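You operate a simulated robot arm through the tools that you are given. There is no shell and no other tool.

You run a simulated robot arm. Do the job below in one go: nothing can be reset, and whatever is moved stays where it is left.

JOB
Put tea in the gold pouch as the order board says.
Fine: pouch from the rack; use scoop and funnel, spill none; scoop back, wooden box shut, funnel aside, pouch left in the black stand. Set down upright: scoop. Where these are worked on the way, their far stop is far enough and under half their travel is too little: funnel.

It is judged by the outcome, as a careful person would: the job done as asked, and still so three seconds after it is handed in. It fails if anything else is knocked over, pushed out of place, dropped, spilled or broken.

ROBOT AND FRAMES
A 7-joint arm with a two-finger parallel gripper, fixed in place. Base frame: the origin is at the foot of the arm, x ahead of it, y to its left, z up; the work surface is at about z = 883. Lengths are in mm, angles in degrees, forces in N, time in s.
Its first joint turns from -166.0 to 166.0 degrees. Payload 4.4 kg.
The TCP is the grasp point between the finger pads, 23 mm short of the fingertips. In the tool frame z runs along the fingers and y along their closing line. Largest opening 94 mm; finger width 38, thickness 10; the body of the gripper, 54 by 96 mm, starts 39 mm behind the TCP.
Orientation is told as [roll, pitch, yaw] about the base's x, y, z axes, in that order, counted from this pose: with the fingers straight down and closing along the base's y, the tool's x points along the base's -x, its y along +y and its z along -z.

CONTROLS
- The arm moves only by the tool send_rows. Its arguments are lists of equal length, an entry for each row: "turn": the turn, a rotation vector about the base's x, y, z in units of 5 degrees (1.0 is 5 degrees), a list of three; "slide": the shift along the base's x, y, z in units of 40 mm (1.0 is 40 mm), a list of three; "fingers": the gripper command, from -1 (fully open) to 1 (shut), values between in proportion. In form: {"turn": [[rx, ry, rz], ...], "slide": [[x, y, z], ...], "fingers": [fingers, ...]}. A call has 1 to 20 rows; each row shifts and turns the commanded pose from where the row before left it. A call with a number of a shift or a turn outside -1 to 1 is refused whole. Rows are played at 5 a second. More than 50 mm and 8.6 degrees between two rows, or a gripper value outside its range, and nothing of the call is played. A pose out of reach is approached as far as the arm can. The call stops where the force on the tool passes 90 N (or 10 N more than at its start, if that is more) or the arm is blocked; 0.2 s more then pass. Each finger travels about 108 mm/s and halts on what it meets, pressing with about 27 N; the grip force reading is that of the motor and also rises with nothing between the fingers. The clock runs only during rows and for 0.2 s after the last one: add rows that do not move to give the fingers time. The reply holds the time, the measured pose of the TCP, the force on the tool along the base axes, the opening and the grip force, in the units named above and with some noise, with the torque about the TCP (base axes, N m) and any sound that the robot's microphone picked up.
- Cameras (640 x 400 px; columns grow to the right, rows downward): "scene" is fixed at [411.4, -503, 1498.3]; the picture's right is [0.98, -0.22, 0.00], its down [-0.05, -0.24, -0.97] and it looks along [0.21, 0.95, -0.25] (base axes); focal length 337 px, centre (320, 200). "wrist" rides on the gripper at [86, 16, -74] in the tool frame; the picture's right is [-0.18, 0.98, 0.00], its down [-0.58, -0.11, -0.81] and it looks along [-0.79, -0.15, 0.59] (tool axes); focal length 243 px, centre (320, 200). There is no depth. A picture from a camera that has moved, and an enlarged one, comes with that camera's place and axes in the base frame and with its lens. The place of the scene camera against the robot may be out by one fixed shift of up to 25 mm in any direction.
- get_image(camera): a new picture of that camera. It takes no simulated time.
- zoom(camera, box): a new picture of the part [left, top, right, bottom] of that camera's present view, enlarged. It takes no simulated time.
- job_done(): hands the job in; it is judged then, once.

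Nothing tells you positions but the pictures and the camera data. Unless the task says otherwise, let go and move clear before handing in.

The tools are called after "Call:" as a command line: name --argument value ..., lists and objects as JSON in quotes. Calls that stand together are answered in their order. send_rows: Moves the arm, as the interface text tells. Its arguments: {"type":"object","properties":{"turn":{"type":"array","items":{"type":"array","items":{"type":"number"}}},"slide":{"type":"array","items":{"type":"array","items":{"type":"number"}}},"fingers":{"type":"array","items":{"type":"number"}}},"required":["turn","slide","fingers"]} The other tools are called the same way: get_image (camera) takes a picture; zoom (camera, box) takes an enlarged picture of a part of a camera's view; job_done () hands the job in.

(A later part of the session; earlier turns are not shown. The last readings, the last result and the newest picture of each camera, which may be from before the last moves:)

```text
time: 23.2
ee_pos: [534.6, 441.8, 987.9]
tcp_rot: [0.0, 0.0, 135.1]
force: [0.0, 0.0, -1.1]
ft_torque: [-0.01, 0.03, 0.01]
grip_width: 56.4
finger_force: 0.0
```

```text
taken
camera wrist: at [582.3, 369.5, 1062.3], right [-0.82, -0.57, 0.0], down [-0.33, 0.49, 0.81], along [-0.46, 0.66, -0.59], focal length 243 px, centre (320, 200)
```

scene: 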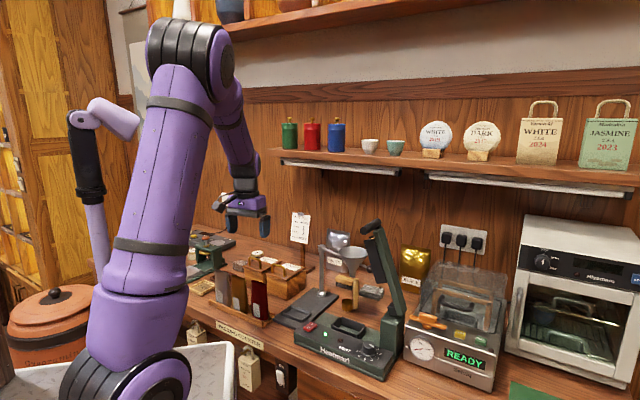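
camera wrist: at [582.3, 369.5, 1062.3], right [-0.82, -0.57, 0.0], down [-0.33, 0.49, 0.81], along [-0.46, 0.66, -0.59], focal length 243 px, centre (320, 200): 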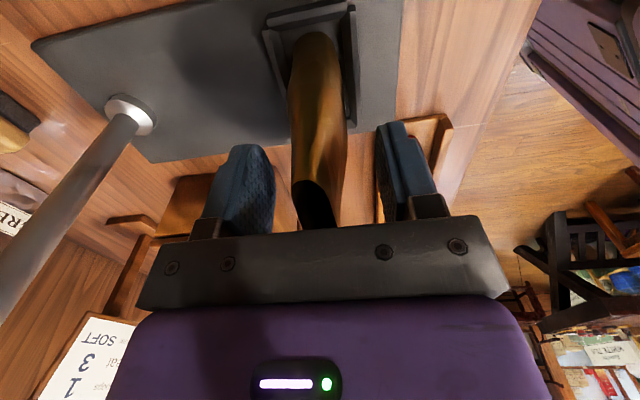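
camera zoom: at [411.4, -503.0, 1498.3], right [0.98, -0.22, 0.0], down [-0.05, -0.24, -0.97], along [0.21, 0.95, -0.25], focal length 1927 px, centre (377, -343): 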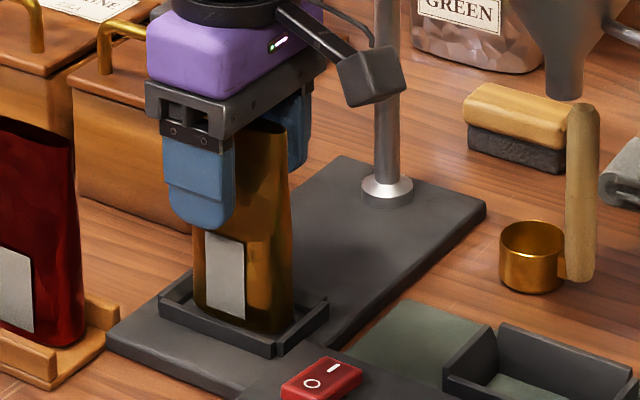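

The gold pouch stands in the black stand. I'll rise and go above the funnel's arm rod, between the post and the cone, well clear of the sealer lever near the knob. There I'll straddle the rod with the fingers and swing it.

Call:
send_rows --turn '[[0, 0, 0], [0, 0, 0], [0, 0, 0], [0, 0, 0], [0, 0, 0], [0, 0, -0.72], [0, 0, -0.72], [0, 0, -0.72], [0, 0, -0.72], [0, 0, -0.72], [0, 0, 0]]' --slide '[[0, 0, 0.86], [0, 0, 0.86], [0, 0, 0.86], [0, 0, 0.86], [0, 0, 0.86], [0.7125, 0.151, 0], [0.7125, 0.151, 0], [0.7125, 0.151, 0], [0.7125, 0.151, 0], [0.7125, 0.151, 0], [0, 0, 0]]' --fingers '[-0.2, -0.2, -0.2, -0.2, -0.2, -0.2, 0, 0.2, 0.36, 0.36, 0.36]'

Call:
get_image --camera "wrist"

Call:
get_image --camera "scene"

Call:
zoom --camera "scene" --box '[270, 200, 430, 330]'

```text
time: 25.6
ee_pos: [676.6, 472.9, 1159.0]
tcp_rot: [0.0, 0.0, 117.0]
force: [-0.1, 0.0, -0.1]
ft_torque: [-0.02, -0.01, -0.03]
grip_width: 30.1
finger_force: 0.0
```

```text
taken
camera wrist: at [701.3, 388.1, 1233.4], right [-0.96, -0.28, 0.0], down [-0.17, 0.57, 0.81], along [-0.23, 0.77, -0.59], focal length 243 px, centre (320, 200)
```

wrist: 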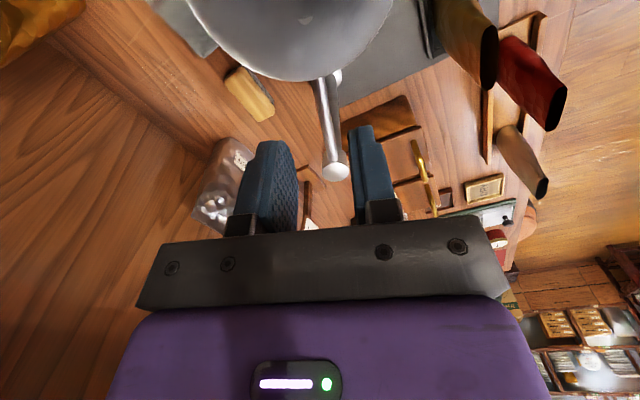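

```text
taken
```

scene: 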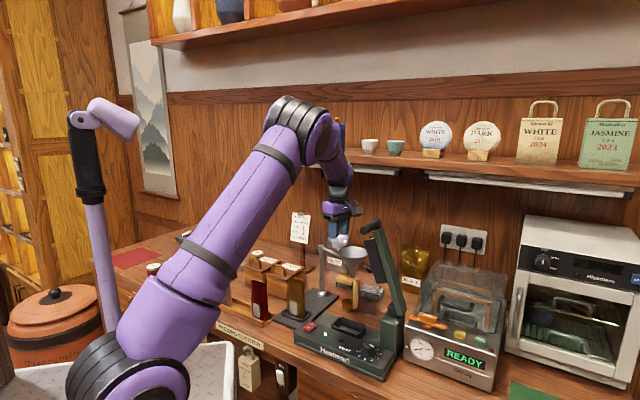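

```text
3.08 times, centred on (350, 265) of scene
camera zoom: at [411.4, -503.0, 1498.3], right [0.98, -0.22, 0.0], down [-0.05, -0.24, -0.97], along [0.21, 0.95, -0.25], focal length 1038 px, centre (228, 0)
```

zoom: 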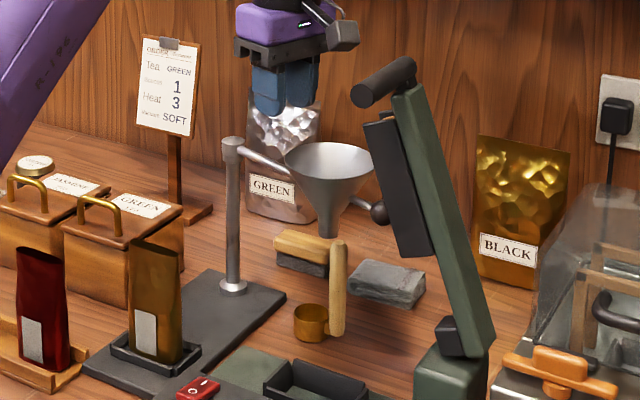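

Call:
zoom --camera "wrist" --box '[180, 0, 420, 190]'

```text
2.11 times, centred on (300, 95) of wrist
camera zoom: at [701.3, 388.1, 1233.4], right [-0.96, -0.28, 0.0], down [-0.17, 0.57, 0.81], along [-0.23, 0.77, -0.59], focal length 511 px, centre (362, 421)
```

zoom: 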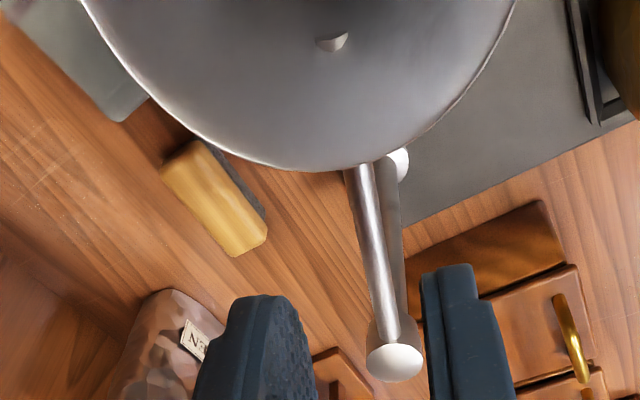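

The rod lies at -62.6° from the post at (639, 548). I'll centre on it at radius about 68, lower to just above it and check the straddle.

Call:
send_rows --turn '[[0, 0, 0], [0, 0, 0], [0, 0, 0], [0, 0, 0]]' --slide '[[-0.158, 0.367, 0], [0, 0, -0.7], [0, 0, -0.75], [0, 0, 0]]' --fingers '[0.36, 0.36, 0.36, 0.36]'

Call:
get_image --camera "wrist"

Call:
zoom --camera "scene" --box '[290, 210, 410, 290]'

```text
time: 26.6
ee_pos: [669.8, 486.9, 1100.8]
tcp_rot: [0.0, 0.0, 117.1]
force: [-0.1, 0.2, -0.3]
ft_torque: [-0.01, -0.01, 0.0]
grip_width: 29.9
finger_force: 0.1
```

```text
taken
camera wrist: at [693.8, 401.9, 1175.4], right [-0.96, -0.28, 0.0], down [-0.17, 0.57, 0.81], along [-0.23, 0.77, -0.59], focal length 243 px, centre (320, 200)
```

wrist: 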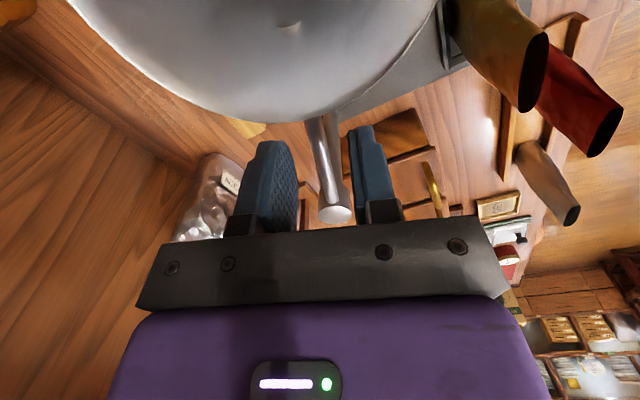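

```text
5.00 times, centred on (350, 250) of scene
camera zoom: at [411.4, -503.0, 1498.3], right [0.98, -0.22, 0.0], down [-0.05, -0.24, -0.97], along [0.21, 0.95, -0.25], focal length 1686 px, centre (170, -50)
```

zoom: 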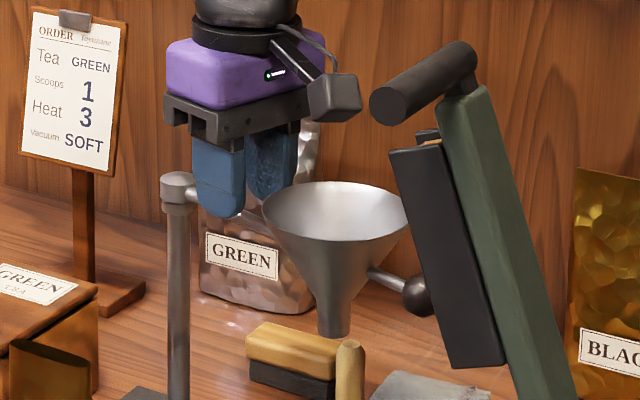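

Call:
send_rows --turn '[[0, 0, 0], [0, 0, 0], [0, 0, 0]]' --slide '[[0, 0, -0.4], [0, 0, -0.375], [0, 0, 0]]' --fingers '[0.36, 0.36, 0.36]'

Call:
get_image --camera "wrist"

Call:
zoom --camera "scene" --box '[290, 210, 410, 290]'

```text
time: 27.4
ee_pos: [668.3, 486.4, 1068.8]
tcp_rot: [0.0, 0.0, 117.0]
force: [-0.3, -0.1, -0.6]
ft_torque: [0.04, 0.04, 0.02]
grip_width: 30.4
finger_force: 0.0
```

```text
taken
camera wrist: at [693.9, 401.8, 1144.4], right [-0.96, -0.28, 0.0], down [-0.17, 0.57, 0.81], along [-0.23, 0.77, -0.59], focal length 243 px, centre (320, 200)
```

wrist: 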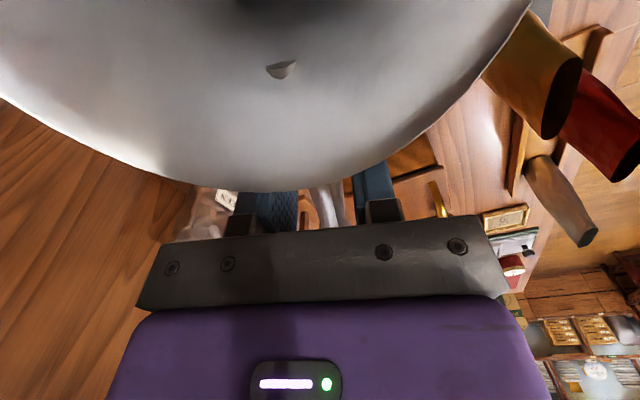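

```text
5.00 times, centred on (350, 250) of scene
camera zoom: at [411.4, -503.0, 1498.3], right [0.98, -0.22, 0.0], down [-0.05, -0.24, -0.97], along [0.21, 0.95, -0.25], focal length 1686 px, centre (170, -50)
```

zoom: 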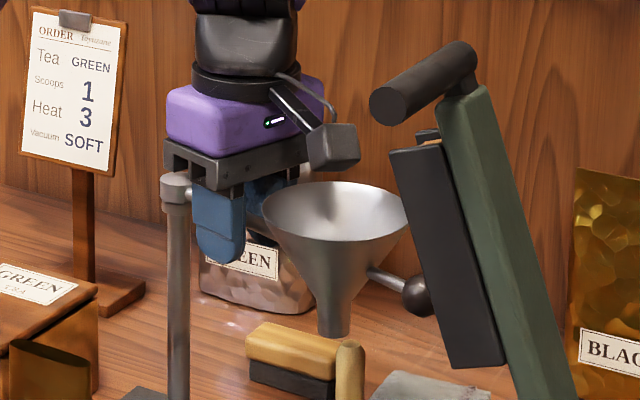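

The rod is between the fingers. I'll narrow the gap a little and swing along the arc about the post, checking partway.

Call:
send_rows --turn '[[0, 0, 0], [0, 0, -1], [0, 0, -1], [0, 0, -1], [0, 0, -1], [0, 0, -1], [0, 0, 0]]' --slide '[[0, 0, 0], [-0.1345, -0.0625, 0], [-0.1395, -0.0505, 0], [-0.1433, -0.038, 0], [-0.146, -0.0255, 0], [-0.1478, -0.0128, 0], [0, 0, 0]]' --fingers '[0.617, 0.617, 0.617, 0.617, 0.617, 0.617, 0.617]'

Call:
get_image --camera "wrist"

Call:
zoom --camera "scene" --box '[270, 200, 430, 330]'

```text
time: 29.0
ee_pos: [641.8, 478.6, 1069.3]
tcp_rot: [-0.1, 0.0, 92.1]
force: [1.3, 0.0, 1.0]
ft_torque: [0.03, 0.01, -0.02]
grip_width: 17.9
finger_force: 0.1
```

```text
taken
camera wrist: at [627.3, 392.5, 1145.1], right [-0.99, 0.15, 0.0], down [0.09, 0.58, 0.81], along [0.12, 0.8, -0.59], focal length 243 px, centre (320, 200)
```

wrist: 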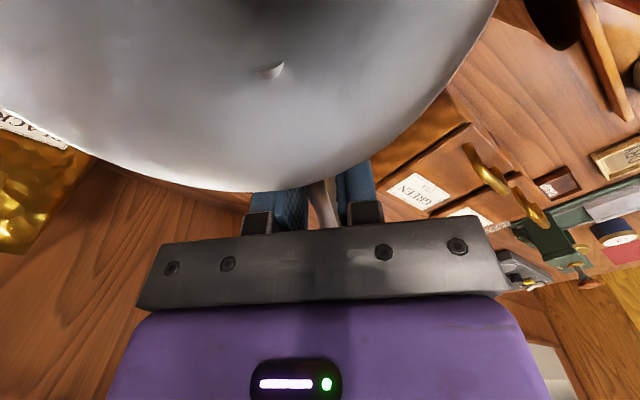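

```text
3.08 times, centred on (350, 265) of scene
camera zoom: at [411.4, -503.0, 1498.3], right [0.98, -0.22, 0.0], down [-0.05, -0.24, -0.97], along [0.21, 0.95, -0.25], focal length 1038 px, centre (228, 0)
```

zoom: 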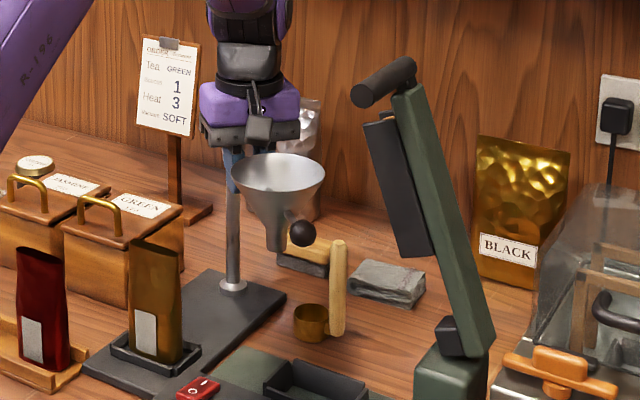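

The funnel swings freely. Continuing the arc toward the stand.

Call:
send_rows --turn '[[0, 0, -1], [0, 0, -1], [0, 0, -1], [0, 0, -1], [0, 0, -1], [0, 0, 0]]' --slide '[[-0.1485, 0, 0], [-0.1478, 0.0133, 0], [-0.1458, 0.026, 0], [-0.1433, 0.0385, 0], [-0.1393, 0.051, 0], [0, 0, 0]]' --fingers '[0.617, 0.617, 0.617, 0.617, 0.617, 0.617]'

Call:
get_image --camera "wrist"

Call:
zoom --camera "scene" --box '[250, 220, 370, 310]'

```text
time: 30.4
ee_pos: [611.9, 485.3, 1070.1]
tcp_rot: [0.0, 0.0, 67.1]
force: [-0.3, -0.5, -0.5]
ft_torque: [0.02, -0.02, 0.0]
grip_width: 18.0
finger_force: 0.1
```

```text
taken
camera wrist: at [562.4, 411.5, 1145.6], right [-0.83, 0.55, 0.0], down [0.33, 0.49, 0.81], along [0.45, 0.67, -0.59], focal length 243 px, centre (320, 200)
```

wrist: 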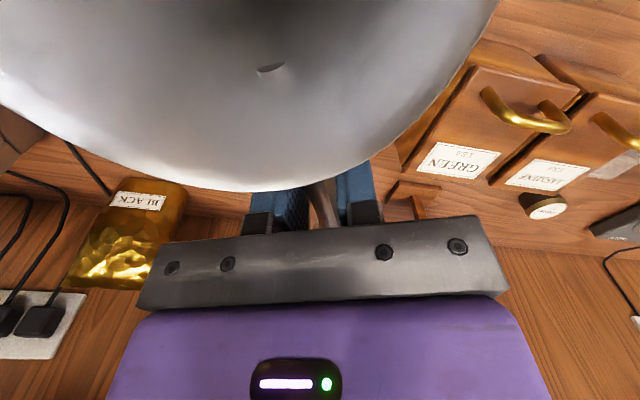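

```text
4.44 times, centred on (310, 265) of scene
camera zoom: at [411.4, -503.0, 1498.3], right [0.98, -0.22, 0.0], down [-0.05, -0.24, -0.97], along [0.21, 0.95, -0.25], focal length 1499 px, centre (364, -89)
```

zoom: 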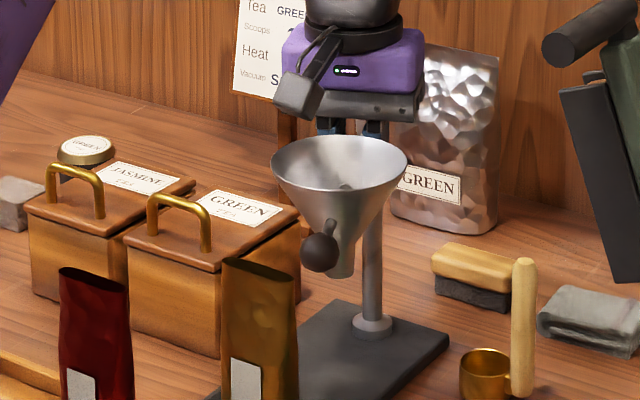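

The spout looks to clear the pouch mouth by several mm. I'll proceed in small steps, checking the gap.

Call:
send_rows --turn '[[0, 0, -1], [0, 0, -1], [0, 0, 0]]' --slide '[[-0.1343, 0.063, 0], [-0.1285, 0.0743, 0], [0, 0, 0]]' --fingers '[0.617, 0.617, 0.617]'

Call:
zoom --camera "scene" --box '[270, 240, 350, 300]'

```text
time: 31.2
ee_pos: [600.7, 492.2, 1070.1]
tcp_rot: [0.0, 0.0, 57.1]
force: [-0.3, 0.2, 0.0]
ft_torque: [-0.01, -0.02, 0.02]
grip_width: 18.0
finger_force: 0.1
```

```text
6.67 times, centred on (310, 270) of scene
camera zoom: at [411.4, -503.0, 1498.3], right [0.98, -0.22, 0.0], down [-0.05, -0.24, -0.97], along [0.21, 0.95, -0.25], focal length 2248 px, centre (387, -267)
```

zoom: 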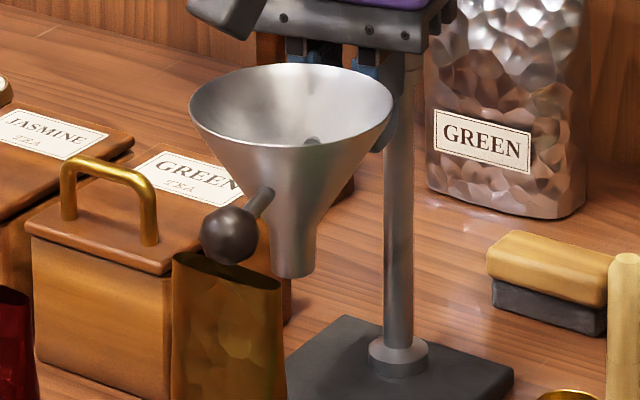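

Call:
send_rows --turn '[[0, 0, -1], [0, 0, 0]]' --slide '[[-0.1213, 0.0853, 0], [0, 0, 0]]' --fingers '[0.617, 0.617]'

Call:
zoom --camera "scene" --box '[270, 250, 350, 330]'

```text
time: 31.8
ee_pos: [597.3, 495.3, 1069.6]
tcp_rot: [0.1, 0.0, 52.0]
force: [-0.6, 1.0, 0.5]
ft_torque: [-0.02, -0.03, -0.02]
grip_width: 18.2
finger_force: 0.0
```

```text
5.00 times, centred on (310, 290) of scene
camera zoom: at [411.4, -503.0, 1498.3], right [0.98, -0.22, 0.0], down [-0.05, -0.24, -0.97], along [0.21, 0.95, -0.25], focal length 1686 px, centre (370, -250)
```

zoom: 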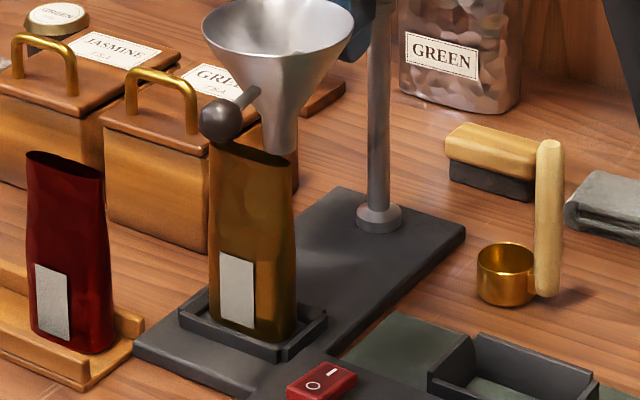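

Call:
send_rows --turn '[[0, 0, -1], [0, 0, 0]]' --slide '[[-0.1135, 0.0958, 0], [0, 0, 0]]' --fingers '[0.617, 0.617]'

Call:
zoom --camera "scene" --box '[270, 250, 350, 330]'

Call:
get_image --camera "wrist"

```text
time: 32.4
ee_pos: [592.5, 498.2, 1070.9]
tcp_rot: [0.0, 0.0, 47.0]
force: [0.9, 0.0, 0.4]
ft_torque: [0.02, -0.01, -0.02]
grip_width: 18.1
finger_force: 0.1
```

```text
5.00 times, centred on (310, 290) of scene
camera zoom: at [411.4, -503.0, 1498.3], right [0.98, -0.22, 0.0], down [-0.05, -0.24, -0.97], along [0.21, 0.95, -0.25], focal length 1686 px, centre (370, -250)
```

zoom: 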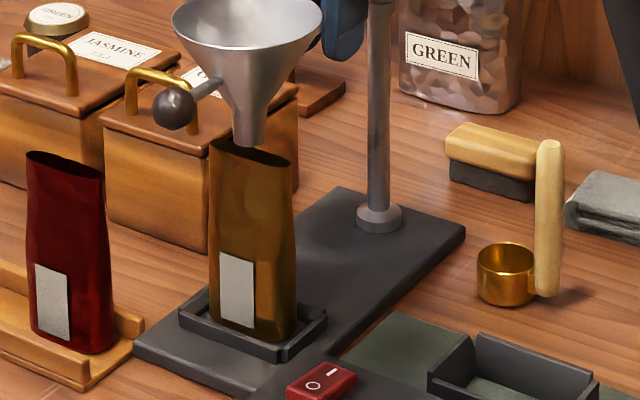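

```text
taken
camera wrist: at [520.3, 445.7, 1146.1], right [-0.59, 0.8, 0.0], down [0.48, 0.35, 0.81], along [0.65, 0.48, -0.59], focal length 243 px, centre (320, 200)
```

wrist: 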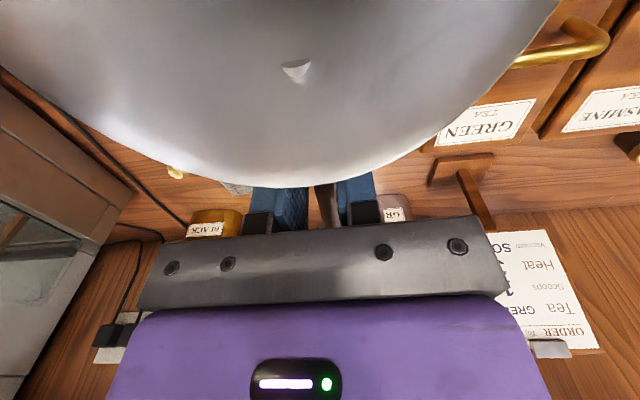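

Call:
zoom --camera "wrist" --box '[270, 160, 390, 235]'

Call:
zoom --camera "scene" --box '[285, 245, 335, 290]'

```text
5.33 times, centred on (330, 198) of wrist
camera zoom: at [520.3, 445.7, 1146.1], right [-0.59, 0.8, 0.0], down [0.48, 0.35, 0.81], along [0.65, 0.48, -0.59], focal length 1294 px, centre (267, 213)
```

zoom: 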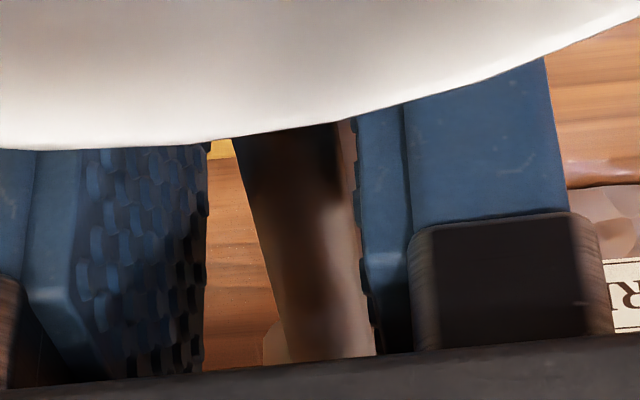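

```text
8.89 times, centred on (310, 268) of scene
camera zoom: at [411.4, -503.0, 1498.3], right [0.98, -0.22, 0.0], down [-0.05, -0.24, -0.97], along [0.21, 0.95, -0.25], focal length 2997 px, centre (409, -400)
```

zoom: 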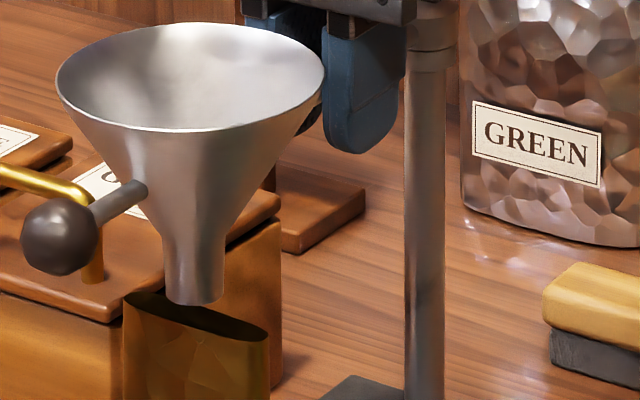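

The spout sits over the mouth. I'll nudge a little further to confirm the funnel is at its stop.

Call:
send_rows --turn '[[0, 0, -0.6], [0, 0, -0.6], [0, 0, 0]]' --slide '[[-0.0645, 0.0615, 0], [-0.062, 0.064, 0], [0, 0, 0]]' --fingers '[0.617, 0.617, 0.617]'

Call:
zoom --camera "wrist" --box '[270, 160, 390, 235]'

Call:
zoom --camera "scene" --box '[285, 245, 335, 290]'

```text
time: 33.2
ee_pos: [588.5, 501.3, 1071.6]
tcp_rot: [0.0, 0.1, 41.1]
force: [6.7, -2.3, -0.3]
ft_torque: [0.0, 0.0, 0.16]
grip_width: 21.0
finger_force: 2.8
```

```text
5.33 times, centred on (330, 198) of wrist
camera zoom: at [511.4, 457.3, 1146.0], right [-0.51, 0.86, 0.0], down [0.51, 0.3, 0.81], along [0.7, 0.41, -0.59], focal length 1294 px, centre (267, 213)
```

zoom: 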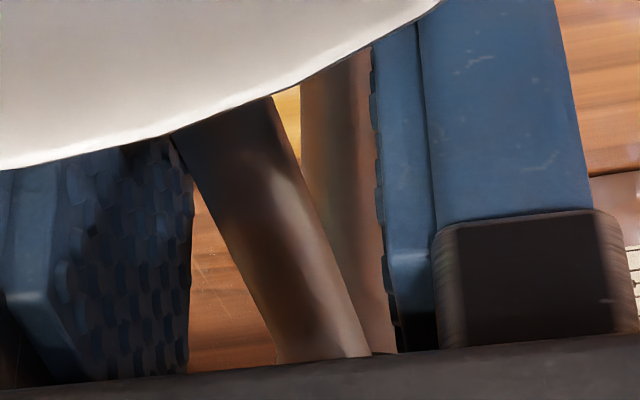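

```text
8.89 times, centred on (310, 268) of scene
camera zoom: at [411.4, -503.0, 1498.3], right [0.98, -0.22, 0.0], down [-0.05, -0.24, -0.97], along [0.21, 0.95, -0.25], focal length 2997 px, centre (409, -400)
```

zoom: 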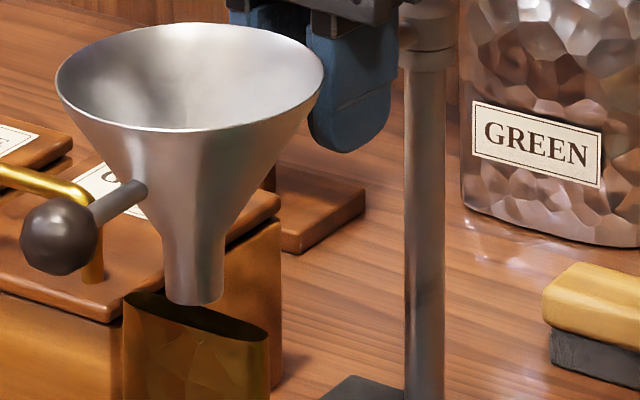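

The funnel didn't move and a light resistance built up, so it is at its far stop over the pouch. I'll back off, open the fingers, rise clear and go over the GREEN box handle.

Call:
send_rows --turn '[[0, 0, 0.6], [0, 0, 0.6], [0, 0, 0], [0, 0, 0], [0, 0, 0], [0, 0, 0]]' --slide '[[0.062, -0.064, 0], [0.0645, -0.0615, 0], [0, 0, 0], [0, 0, 0.6], [0, 0, 0.8], [0, 0, 0.8]]' --fingers '[0.617, 0.617, 0.36, 0.36, 0.36, 0.36]'

Call:
get_image --camera "wrist"

Call:
zoom --camera "scene" --box '[250, 210, 370, 330]'

```text
time: 34.6
ee_pos: [590.6, 500.7, 1159.3]
tcp_rot: [0.0, 0.2, 47.1]
force: [0.7, 0.2, 0.4]
ft_torque: [-0.03, 0.04, 0.02]
grip_width: 30.1
finger_force: 0.1
```

```text
taken
camera wrist: at [519.2, 447.6, 1234.9], right [-0.59, 0.8, 0.0], down [0.48, 0.35, 0.81], along [0.65, 0.48, -0.59], focal length 243 px, centre (320, 200)
```

wrist: 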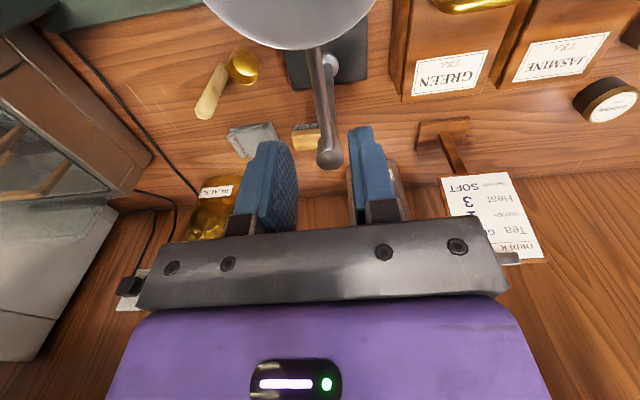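

```text
3.33 times, centred on (310, 270) of scene
camera zoom: at [411.4, -503.0, 1498.3], right [0.98, -0.22, 0.0], down [-0.05, -0.24, -0.97], along [0.21, 0.95, -0.25], focal length 1124 px, centre (353, -33)
```

zoom: 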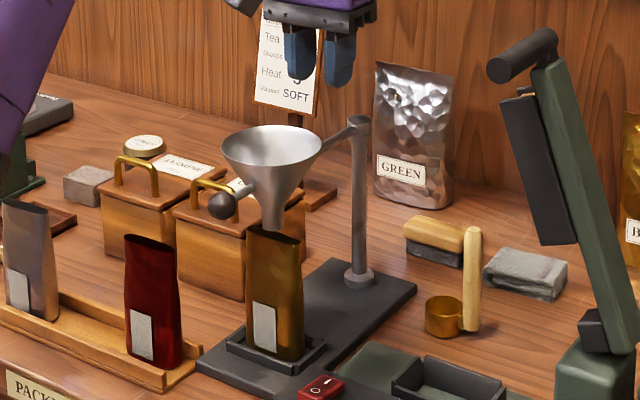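

Call:
zoom --camera "wrist" --box '[180, 30, 300, 130]'

Call:
zoom --camera "wrist" --box '[370, 0, 530, 100]'

```text
4.00 times, centred on (240, 80) of wrist
camera zoom: at [519.2, 447.6, 1234.9], right [-0.59, 0.8, 0.0], down [0.48, 0.35, 0.81], along [0.65, 0.48, -0.59], focal length 970 px, centre (640, 680)
```

zoom: 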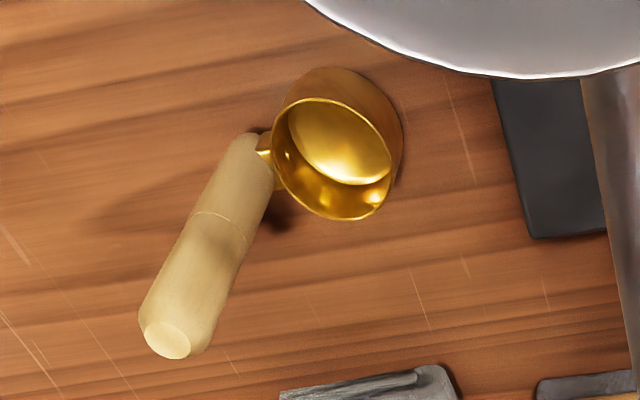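

```text
4.00 times, centred on (450, 50) of wrist
camera zoom: at [519.2, 447.6, 1234.9], right [-0.59, 0.8, 0.0], down [0.48, 0.35, 0.81], along [0.65, 0.48, -0.59], focal length 970 px, centre (-200, 800)
```

zoom: 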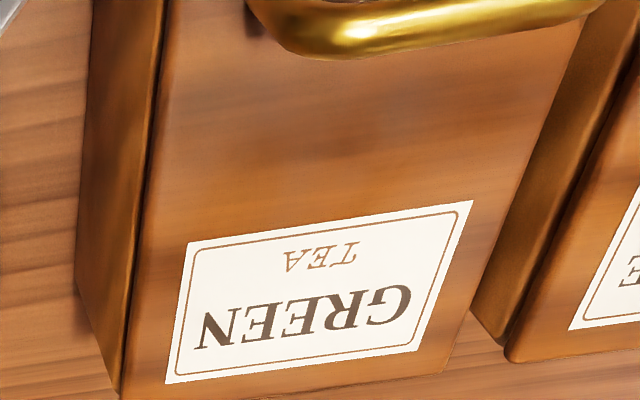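

I have the scoop: cup at about (701, 459), handle at about (725, 439) with its top near z 995. The green box's handle bar is at about (497, 594, 986). I'm moving above it with the fingers set to close across the bar.

Call:
send_rows --turn '[[0, 0, 0.978], [0, 0, 0.978], [0, 0, 0.978], [0, 0, 0.978], [0, 0, 0.978], [0, 0, 0.978], [0, 0, 0.978], [0, 0, 0.978], [0, 0, 0.978], [0, 0, 0.978], [0, 0, 0.978], [0, 0, 0.978], [0, 0, 0.978], [0, 0, 0.978], [0, 0, 0.978], [0, 0, 0.978], [0, 0, 0.978], [0, 0, 0.978]]' --slide '[[-0.13, 0.13, 0], [-0.13, 0.13, 0], [-0.13, 0.13, 0], [-0.13, 0.13, 0], [-0.13, 0.13, 0], [-0.13, 0.13, 0], [-0.13, 0.13, 0], [-0.13, 0.13, 0], [-0.13, 0.13, 0], [-0.13, 0.13, -0.19], [-0.13, 0.13, -0.19], [-0.13, 0.13, -0.19], [-0.13, 0.13, -0.19], [-0.13, 0.13, -0.19], [-0.13, 0.13, -0.19], [-0.13, 0.13, -0.19], [-0.13, 0.13, -0.19], [-0.13, 0.13, -0.19]]' --fingers '[0.36, 0.2, 0.2, 0.2, 0.2, 0.2, 0.2, 0.2, 0.2, 0.2, 0.2, 0.2, 0.2, 0.2, 0.2, 0.2, 0.2, 0.2]'

Call:
get_image --camera "wrist"

Call:
zoom --camera "scene" --box '[230, 190, 370, 310]'

```text
time: 38.4
ee_pos: [499.2, 589.9, 1090.3]
tcp_rot: [0.0, 0.0, 135.1]
force: [-0.4, 0.0, -0.2]
ft_torque: [0.0, -0.02, 0.02]
grip_width: 37.5
finger_force: 0.1
```

```text
taken
camera wrist: at [548.0, 517.5, 1164.6], right [-0.82, -0.57, 0.0], down [-0.34, 0.49, 0.81], along [-0.46, 0.66, -0.59], focal length 243 px, centre (320, 200)
```

wrist: 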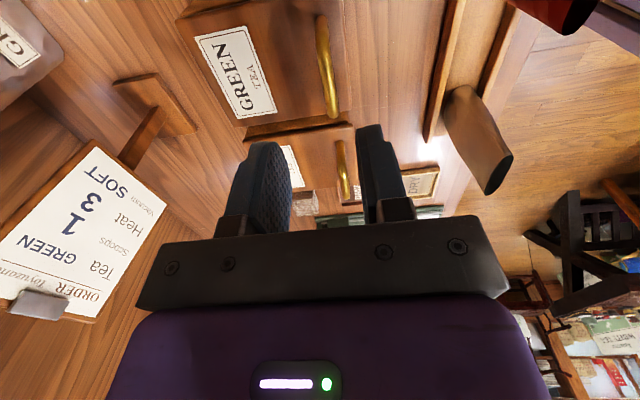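

```text
3.33 times, centred on (300, 250) of scene
camera zoom: at [411.4, -503.0, 1498.3], right [0.98, -0.22, 0.0], down [-0.05, -0.24, -0.97], along [0.21, 0.95, -0.25], focal length 1124 px, centre (387, 33)
```

zoom: 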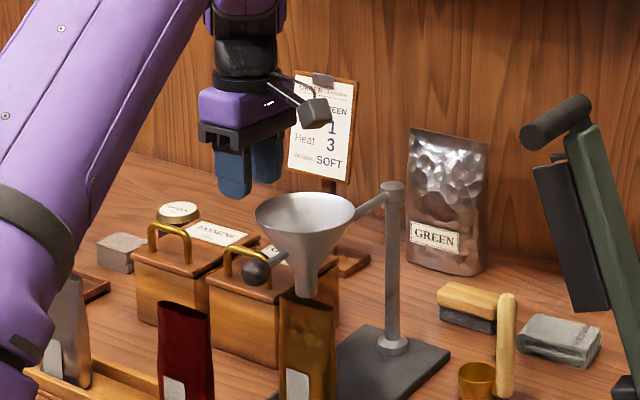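

Call:
zoom --camera "wrist" --box '[180, 0, 380, 140]'

```text
2.86 times, centred on (280, 70) of wrist
camera zoom: at [548.0, 517.5, 1164.6], right [-0.82, -0.57, 0.0], down [-0.34, 0.49, 0.81], along [-0.46, 0.66, -0.59], focal length 693 px, centre (434, 571)
```

zoom: 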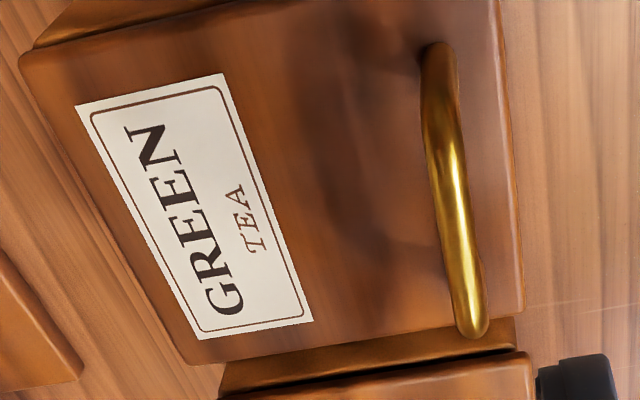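

Call:
send_rows --turn '[[0, 0, 0], [0, 0, 0], [0, 0, 0]]' --slide '[[-0.062, -0.062, -0.7], [0, 0, -0.75], [0, 0, 0]]' --fingers '[0.2, 0.2, 0.2]'

Call:
get_image --camera "wrist"

Call:
zoom --camera "scene" --box '[250, 220, 350, 300]'

```text
time: 39.2
ee_pos: [496.8, 588.3, 1032.5]
tcp_rot: [0.1, 0.0, 135.1]
force: [0.5, -0.5, 0.0]
ft_torque: [-0.04, -0.01, -0.03]
grip_width: 37.6
finger_force: 0.0
```

```text
taken
camera wrist: at [545.4, 514.8, 1107.4], right [-0.82, -0.57, 0.0], down [-0.34, 0.49, 0.81], along [-0.46, 0.66, -0.59], focal length 243 px, centre (320, 200)
```

wrist: 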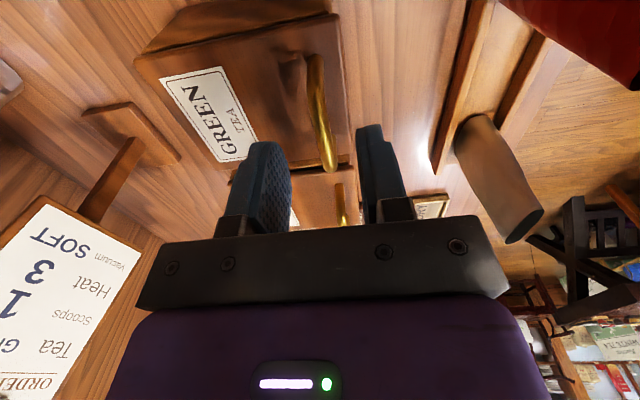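

```text
5.00 times, centred on (300, 260) of scene
camera zoom: at [411.4, -503.0, 1498.3], right [0.98, -0.22, 0.0], down [-0.05, -0.24, -0.97], along [0.21, 0.95, -0.25], focal length 1686 px, centre (420, -100)
```

zoom: 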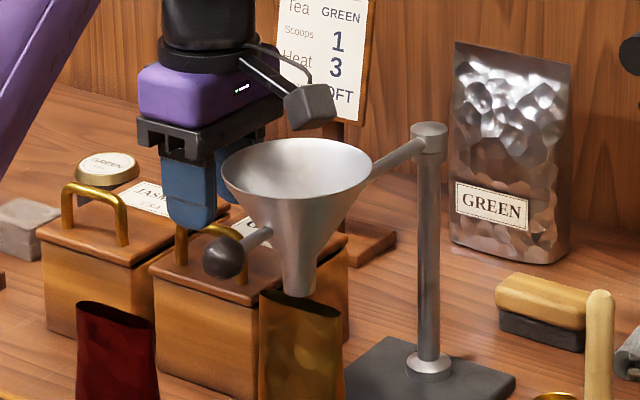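

Call:
send_rows --turn '[[0, 0, 0], [0, 0, 0], [0, 0, 0]]' --slide '[[0.075, -0.075, -0.5], [0, 0, -0.5], [0, 0, 0]]' --fingers '[0.2, 0.2, 0.2]'

Call:
get_image --camera "wrist"

Call:
zoom --camera "scene" --box '[250, 230, 330, 290]'

```text
time: 40.0
ee_pos: [499.8, 586.7, 993.7]
tcp_rot: [0.0, 0.0, 135.1]
force: [1.4, 0.3, 0.1]
ft_torque: [-0.02, 0.01, 0.01]
grip_width: 37.6
finger_force: 0.1
```

```text
taken
camera wrist: at [548.7, 512.9, 1068.5], right [-0.82, -0.57, 0.0], down [-0.33, 0.49, 0.81], along [-0.46, 0.66, -0.59], focal length 243 px, centre (320, 200)
```

wrist: 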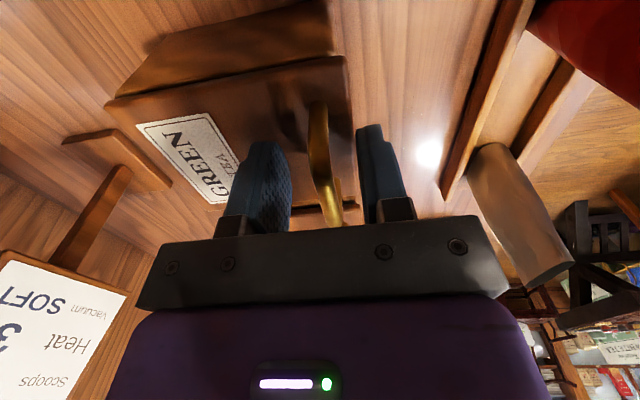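

```text
6.67 times, centred on (290, 260) of scene
camera zoom: at [411.4, -503.0, 1498.3], right [0.98, -0.22, 0.0], down [-0.05, -0.24, -0.97], along [0.21, 0.95, -0.25], focal length 2248 px, centre (520, -200)
```

zoom: 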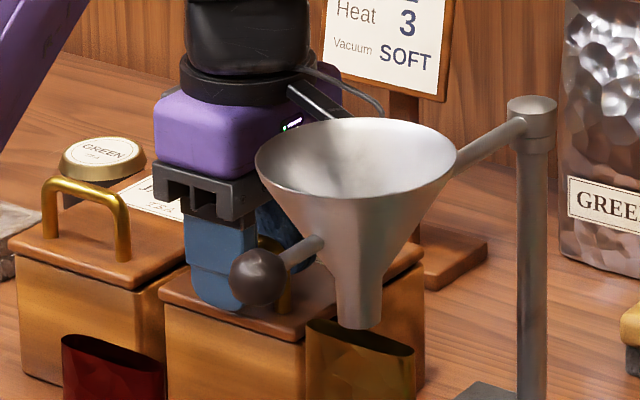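

The bar is between the fingers. I'm closing on it.

Call:
send_rows --turn '[[0, 0, 0], [0, 0, 0], [0, 0, 0]]' --slide '[[0, 0, 0], [0, 0, 0], [0, 0, 0]]' --fingers '[0.7, 1, 1]'

Call:
get_image --camera "wrist"

```text
time: 40.8
ee_pos: [497.7, 584.4, 993.5]
tcp_rot: [0.1, 0.1, 135.1]
force: [-21.0, -29.0, 6.9]
ft_torque: [-0.89, -0.4, -0.72]
grip_width: 8.6
finger_force: 45.0
```

```text
taken
camera wrist: at [546.9, 511.1, 1069.2], right [-0.82, -0.57, 0.0], down [-0.33, 0.49, 0.81], along [-0.46, 0.66, -0.59], focal length 243 px, centre (320, 200)
```

wrist: 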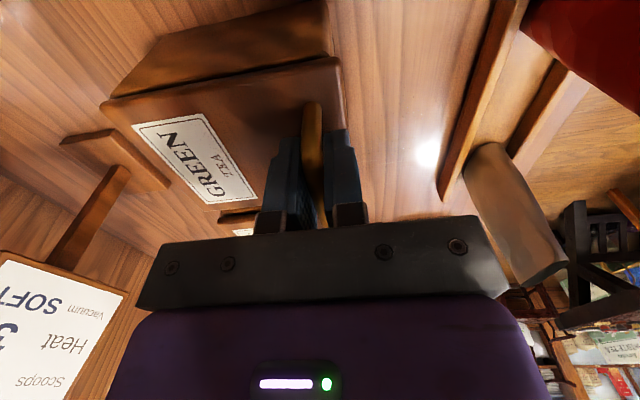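

The bar is gripped but there's a sideways pull since I was about 3 mm off. I'll ease that out first.

Call:
send_rows --turn '[[0, 0, 0], [0, 0, 0]]' --slide '[[-0.053, -0.06, 0], [0, 0, 0]]' --fingers '[1, 1]'

Call:
zoom --camera "scene" --box '[240, 230, 340, 310]'

```text
time: 41.4
ee_pos: [497.2, 583.6, 993.7]
tcp_rot: [-0.1, -0.1, 135.1]
force: [-11.0, -2.9, 1.8]
ft_torque: [-0.24, 0.02, -0.44]
grip_width: 8.5
finger_force: 44.8
```

```text
5.00 times, centred on (290, 270) of scene
camera zoom: at [411.4, -503.0, 1498.3], right [0.98, -0.22, 0.0], down [-0.05, -0.24, -0.97], along [0.21, 0.95, -0.25], focal length 1686 px, centre (470, -150)
```

zoom: 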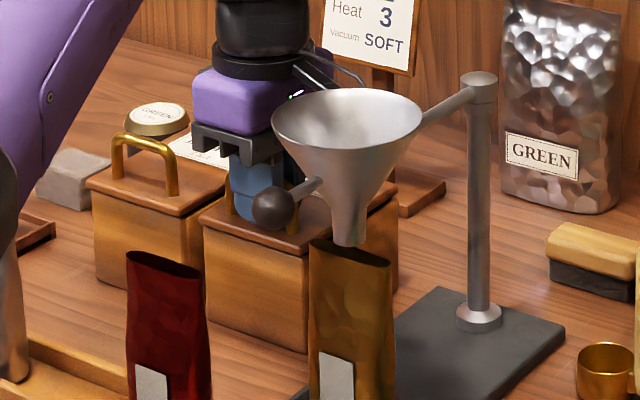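

Call:
send_rows --turn '[[0, 0, 0], [0, 0, 0], [0, 0, 0], [0, 0, 0]]' --slide '[[-0.025, -0.005, 0], [0, 0, 0.1], [0, 0, 0.1], [0, 0, 0]]' --fingers '[1, 1, 1, 1]'

Call:
get_image --camera "wrist"

Call:
zoom --camera "scene" --box '[240, 230, 340, 310]'

```text
time: 42.4
ee_pos: [498.6, 584.0, 999.8]
tcp_rot: [0.0, 0.0, 135.0]
force: [14.1, 31.6, -23.4]
ft_torque: [-0.88, 0.73, -0.49]
grip_width: 9.3
finger_force: 44.2
```

```text
taken
camera wrist: at [547.6, 511.8, 1074.0], right [-0.83, -0.56, 0.0], down [-0.33, 0.49, 0.81], along [-0.46, 0.67, -0.59], focal length 243 px, centre (320, 200)
```

wrist: 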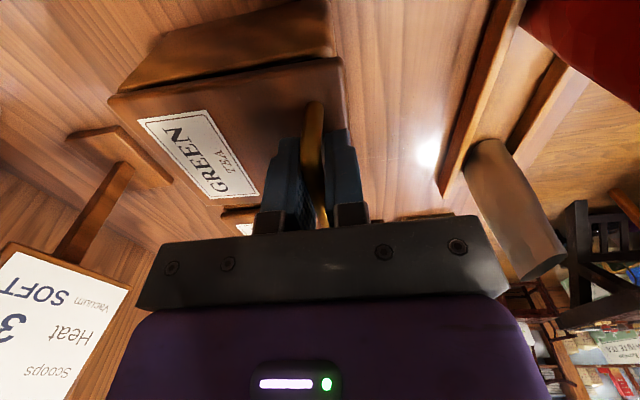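

```text
5.00 times, centred on (290, 270) of scene
camera zoom: at [411.4, -503.0, 1498.3], right [0.98, -0.22, 0.0], down [-0.05, -0.24, -0.97], along [0.21, 0.95, -0.25], focal length 1686 px, centre (470, -150)
```

zoom: 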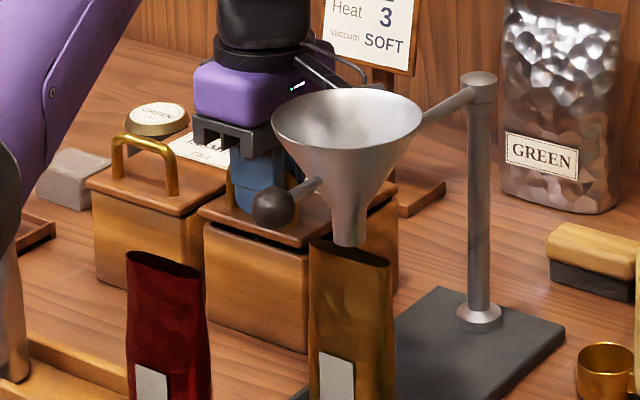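

The lid is hinged at the back: its front edge lifted and the bar pushes backward as expected. I'll follow the arc about the hinge with the gripper kept vertical, checking the forces.

Call:
send_rows --turn '[[0, 0, 0], [0, 0, 0], [0, 0, 0], [0, 0, 0], [0, 0, 0]]' --slide '[[0.053, 0.053, 0.011], [0.0656, 0.0656, 0.203], [0.078, 0.078, 0.1945], [0.0895, 0.0895, 0.184], [0, 0, 0]]' --fingers '[1, 1, 1, 1, 1]'

Call:
get_image --camera "wrist"

Call:
zoom --camera "scene" --box '[240, 230, 340, 310]'

```text
time: 43.6
ee_pos: [504.7, 595.4, 1026.3]
tcp_rot: [0.0, 0.0, 135.1]
force: [-26.1, -9.2, 13.8]
ft_torque: [-0.72, -0.07, -1.86]
grip_width: 9.1
finger_force: 45.0
```

```text
taken
camera wrist: at [553.7, 522.7, 1100.7], right [-0.82, -0.57, 0.0], down [-0.34, 0.49, 0.81], along [-0.46, 0.67, -0.59], focal length 243 px, centre (320, 200)
```

wrist: 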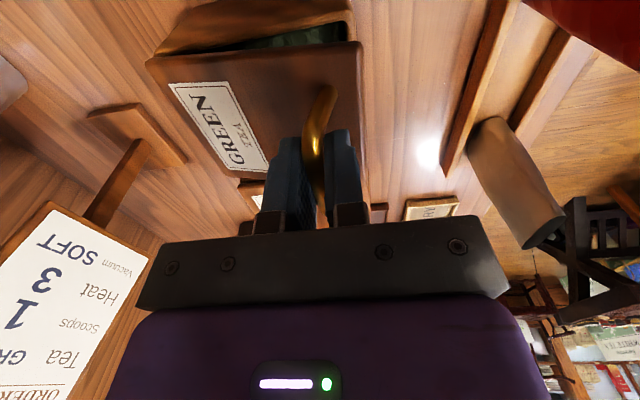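

```text
5.00 times, centred on (290, 270) of scene
camera zoom: at [411.4, -503.0, 1498.3], right [0.98, -0.22, 0.0], down [-0.05, -0.24, -0.97], along [0.21, 0.95, -0.25], focal length 1686 px, centre (470, -150)
```

zoom: 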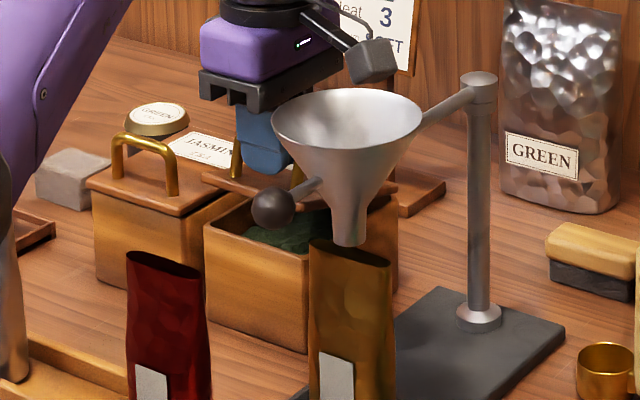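

Green tea is visible inside. I'll trim the arc and yaw slightly for the side load and continue.

Call:
send_rows --turn '[[0, 0, -0.2], [0, 0, 0], [0, 0, 0]]' --slide '[[0.0315, 0.0675, 0.205], [0.1025, 0.1025, 0.1675], [0, 0, 0]]' --fingers '[1, 1, 1]'

Call:
zoom --camera "scene" --box '[240, 230, 340, 310]'

```text
time: 44.4
ee_pos: [511.4, 603.0, 1039.1]
tcp_rot: [-0.1, 0.0, 134.2]
force: [-18.6, 16.4, -1.8]
ft_torque: [-0.32, 0.14, -0.72]
grip_width: 9.3
finger_force: 45.1
```

```text
5.00 times, centred on (290, 270) of scene
camera zoom: at [411.4, -503.0, 1498.3], right [0.98, -0.22, 0.0], down [-0.05, -0.24, -0.97], along [0.21, 0.95, -0.25], focal length 1686 px, centre (470, -150)
```

zoom: 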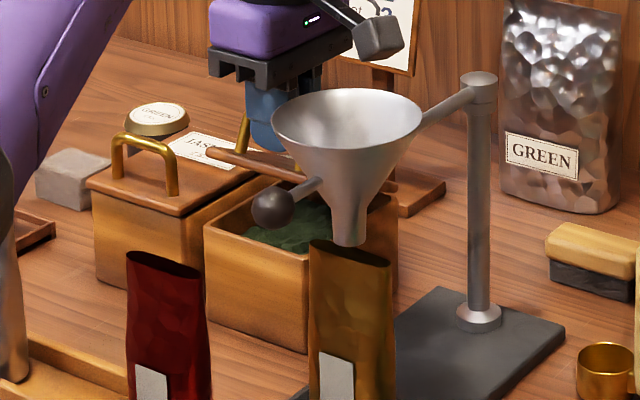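

Call:
send_rows --turn '[[0, 0, -0.1], [0, 0, 0], [0, 0, 0]]' --slide '[[0.0764, 0.1464, 0.155], [0.122, 0.122, 0.1425], [0, 0, 0]]' --fingers '[1, 1, 1]'

Call:
get_image --camera "wrist"

Call:
zoom --camera "scene" --box '[240, 220, 340, 300]'

```text
time: 45.2
ee_pos: [521.0, 612.9, 1049.2]
tcp_rot: [0.0, 0.0, 133.6]
force: [-11.3, 16.9, -11.3]
ft_torque: [-0.29, 0.11, -0.15]
grip_width: 8.8
finger_force: 45.2
```

```text
taken
camera wrist: at [568.3, 539.4, 1125.2], right [-0.84, -0.54, 0.0], down [-0.32, 0.5, 0.81], along [-0.44, 0.68, -0.59], focal length 243 px, centre (320, 200)
```

wrist: 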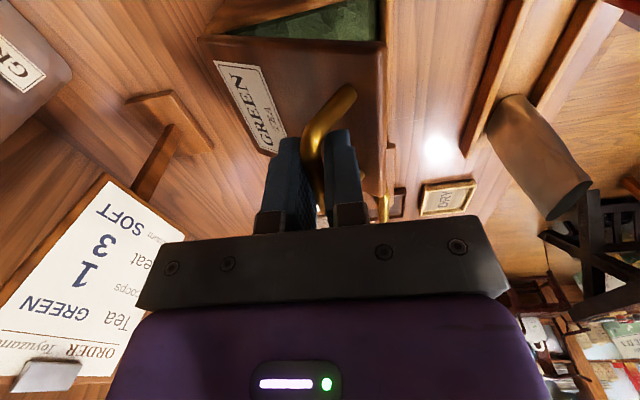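

```text
5.00 times, centred on (290, 260) of scene
camera zoom: at [411.4, -503.0, 1498.3], right [0.98, -0.22, 0.0], down [-0.05, -0.24, -0.97], along [0.21, 0.95, -0.25], focal length 1686 px, centre (470, -100)
```

zoom: 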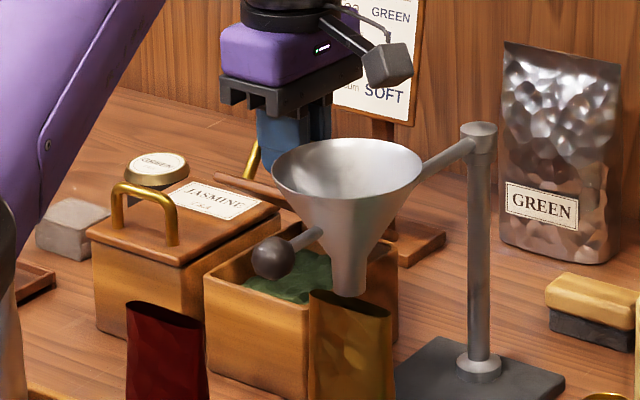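

Call:
send_rows --turn '[[0, 0, 0], [0, 0, 0], [0, 0, 0]]' --slide '[[0.1025, 0.1555, 0.125], [0.1115, 0.1645, 0.11], [0, 0, 0]]' --fingers '[1, 1, 1]'

Call:
get_image --camera "wrist"

Call:
zoom --camera "scene" --box '[240, 220, 340, 300]'

```text
time: 46.0
ee_pos: [532.3, 625.0, 1059.8]
tcp_rot: [0.0, 0.1, 133.4]
force: [-1.3, 5.9, -8.4]
ft_torque: [-0.19, -0.07, 0.08]
grip_width: 8.6
finger_force: 45.2
```

```text
taken
camera wrist: at [578.7, 550.6, 1134.8], right [-0.84, -0.54, 0.0], down [-0.32, 0.5, 0.81], along [-0.44, 0.68, -0.59], focal length 243 px, centre (320, 200)
```

wrist: 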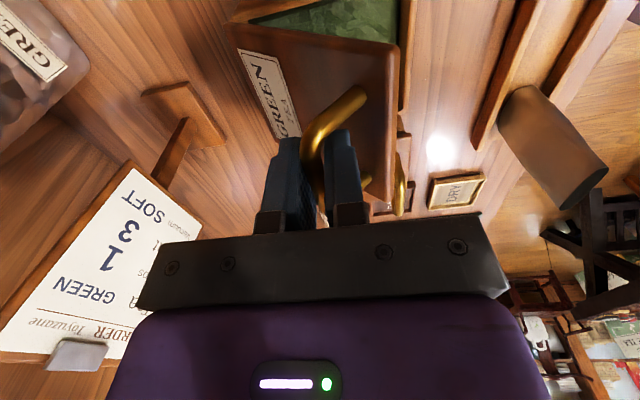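

```text
5.00 times, centred on (290, 260) of scene
camera zoom: at [411.4, -503.0, 1498.3], right [0.98, -0.22, 0.0], down [-0.05, -0.24, -0.97], along [0.21, 0.95, -0.25], focal length 1686 px, centre (470, -100)
```

zoom: 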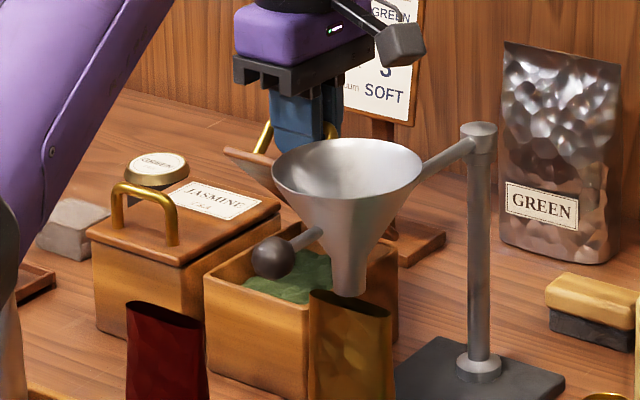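

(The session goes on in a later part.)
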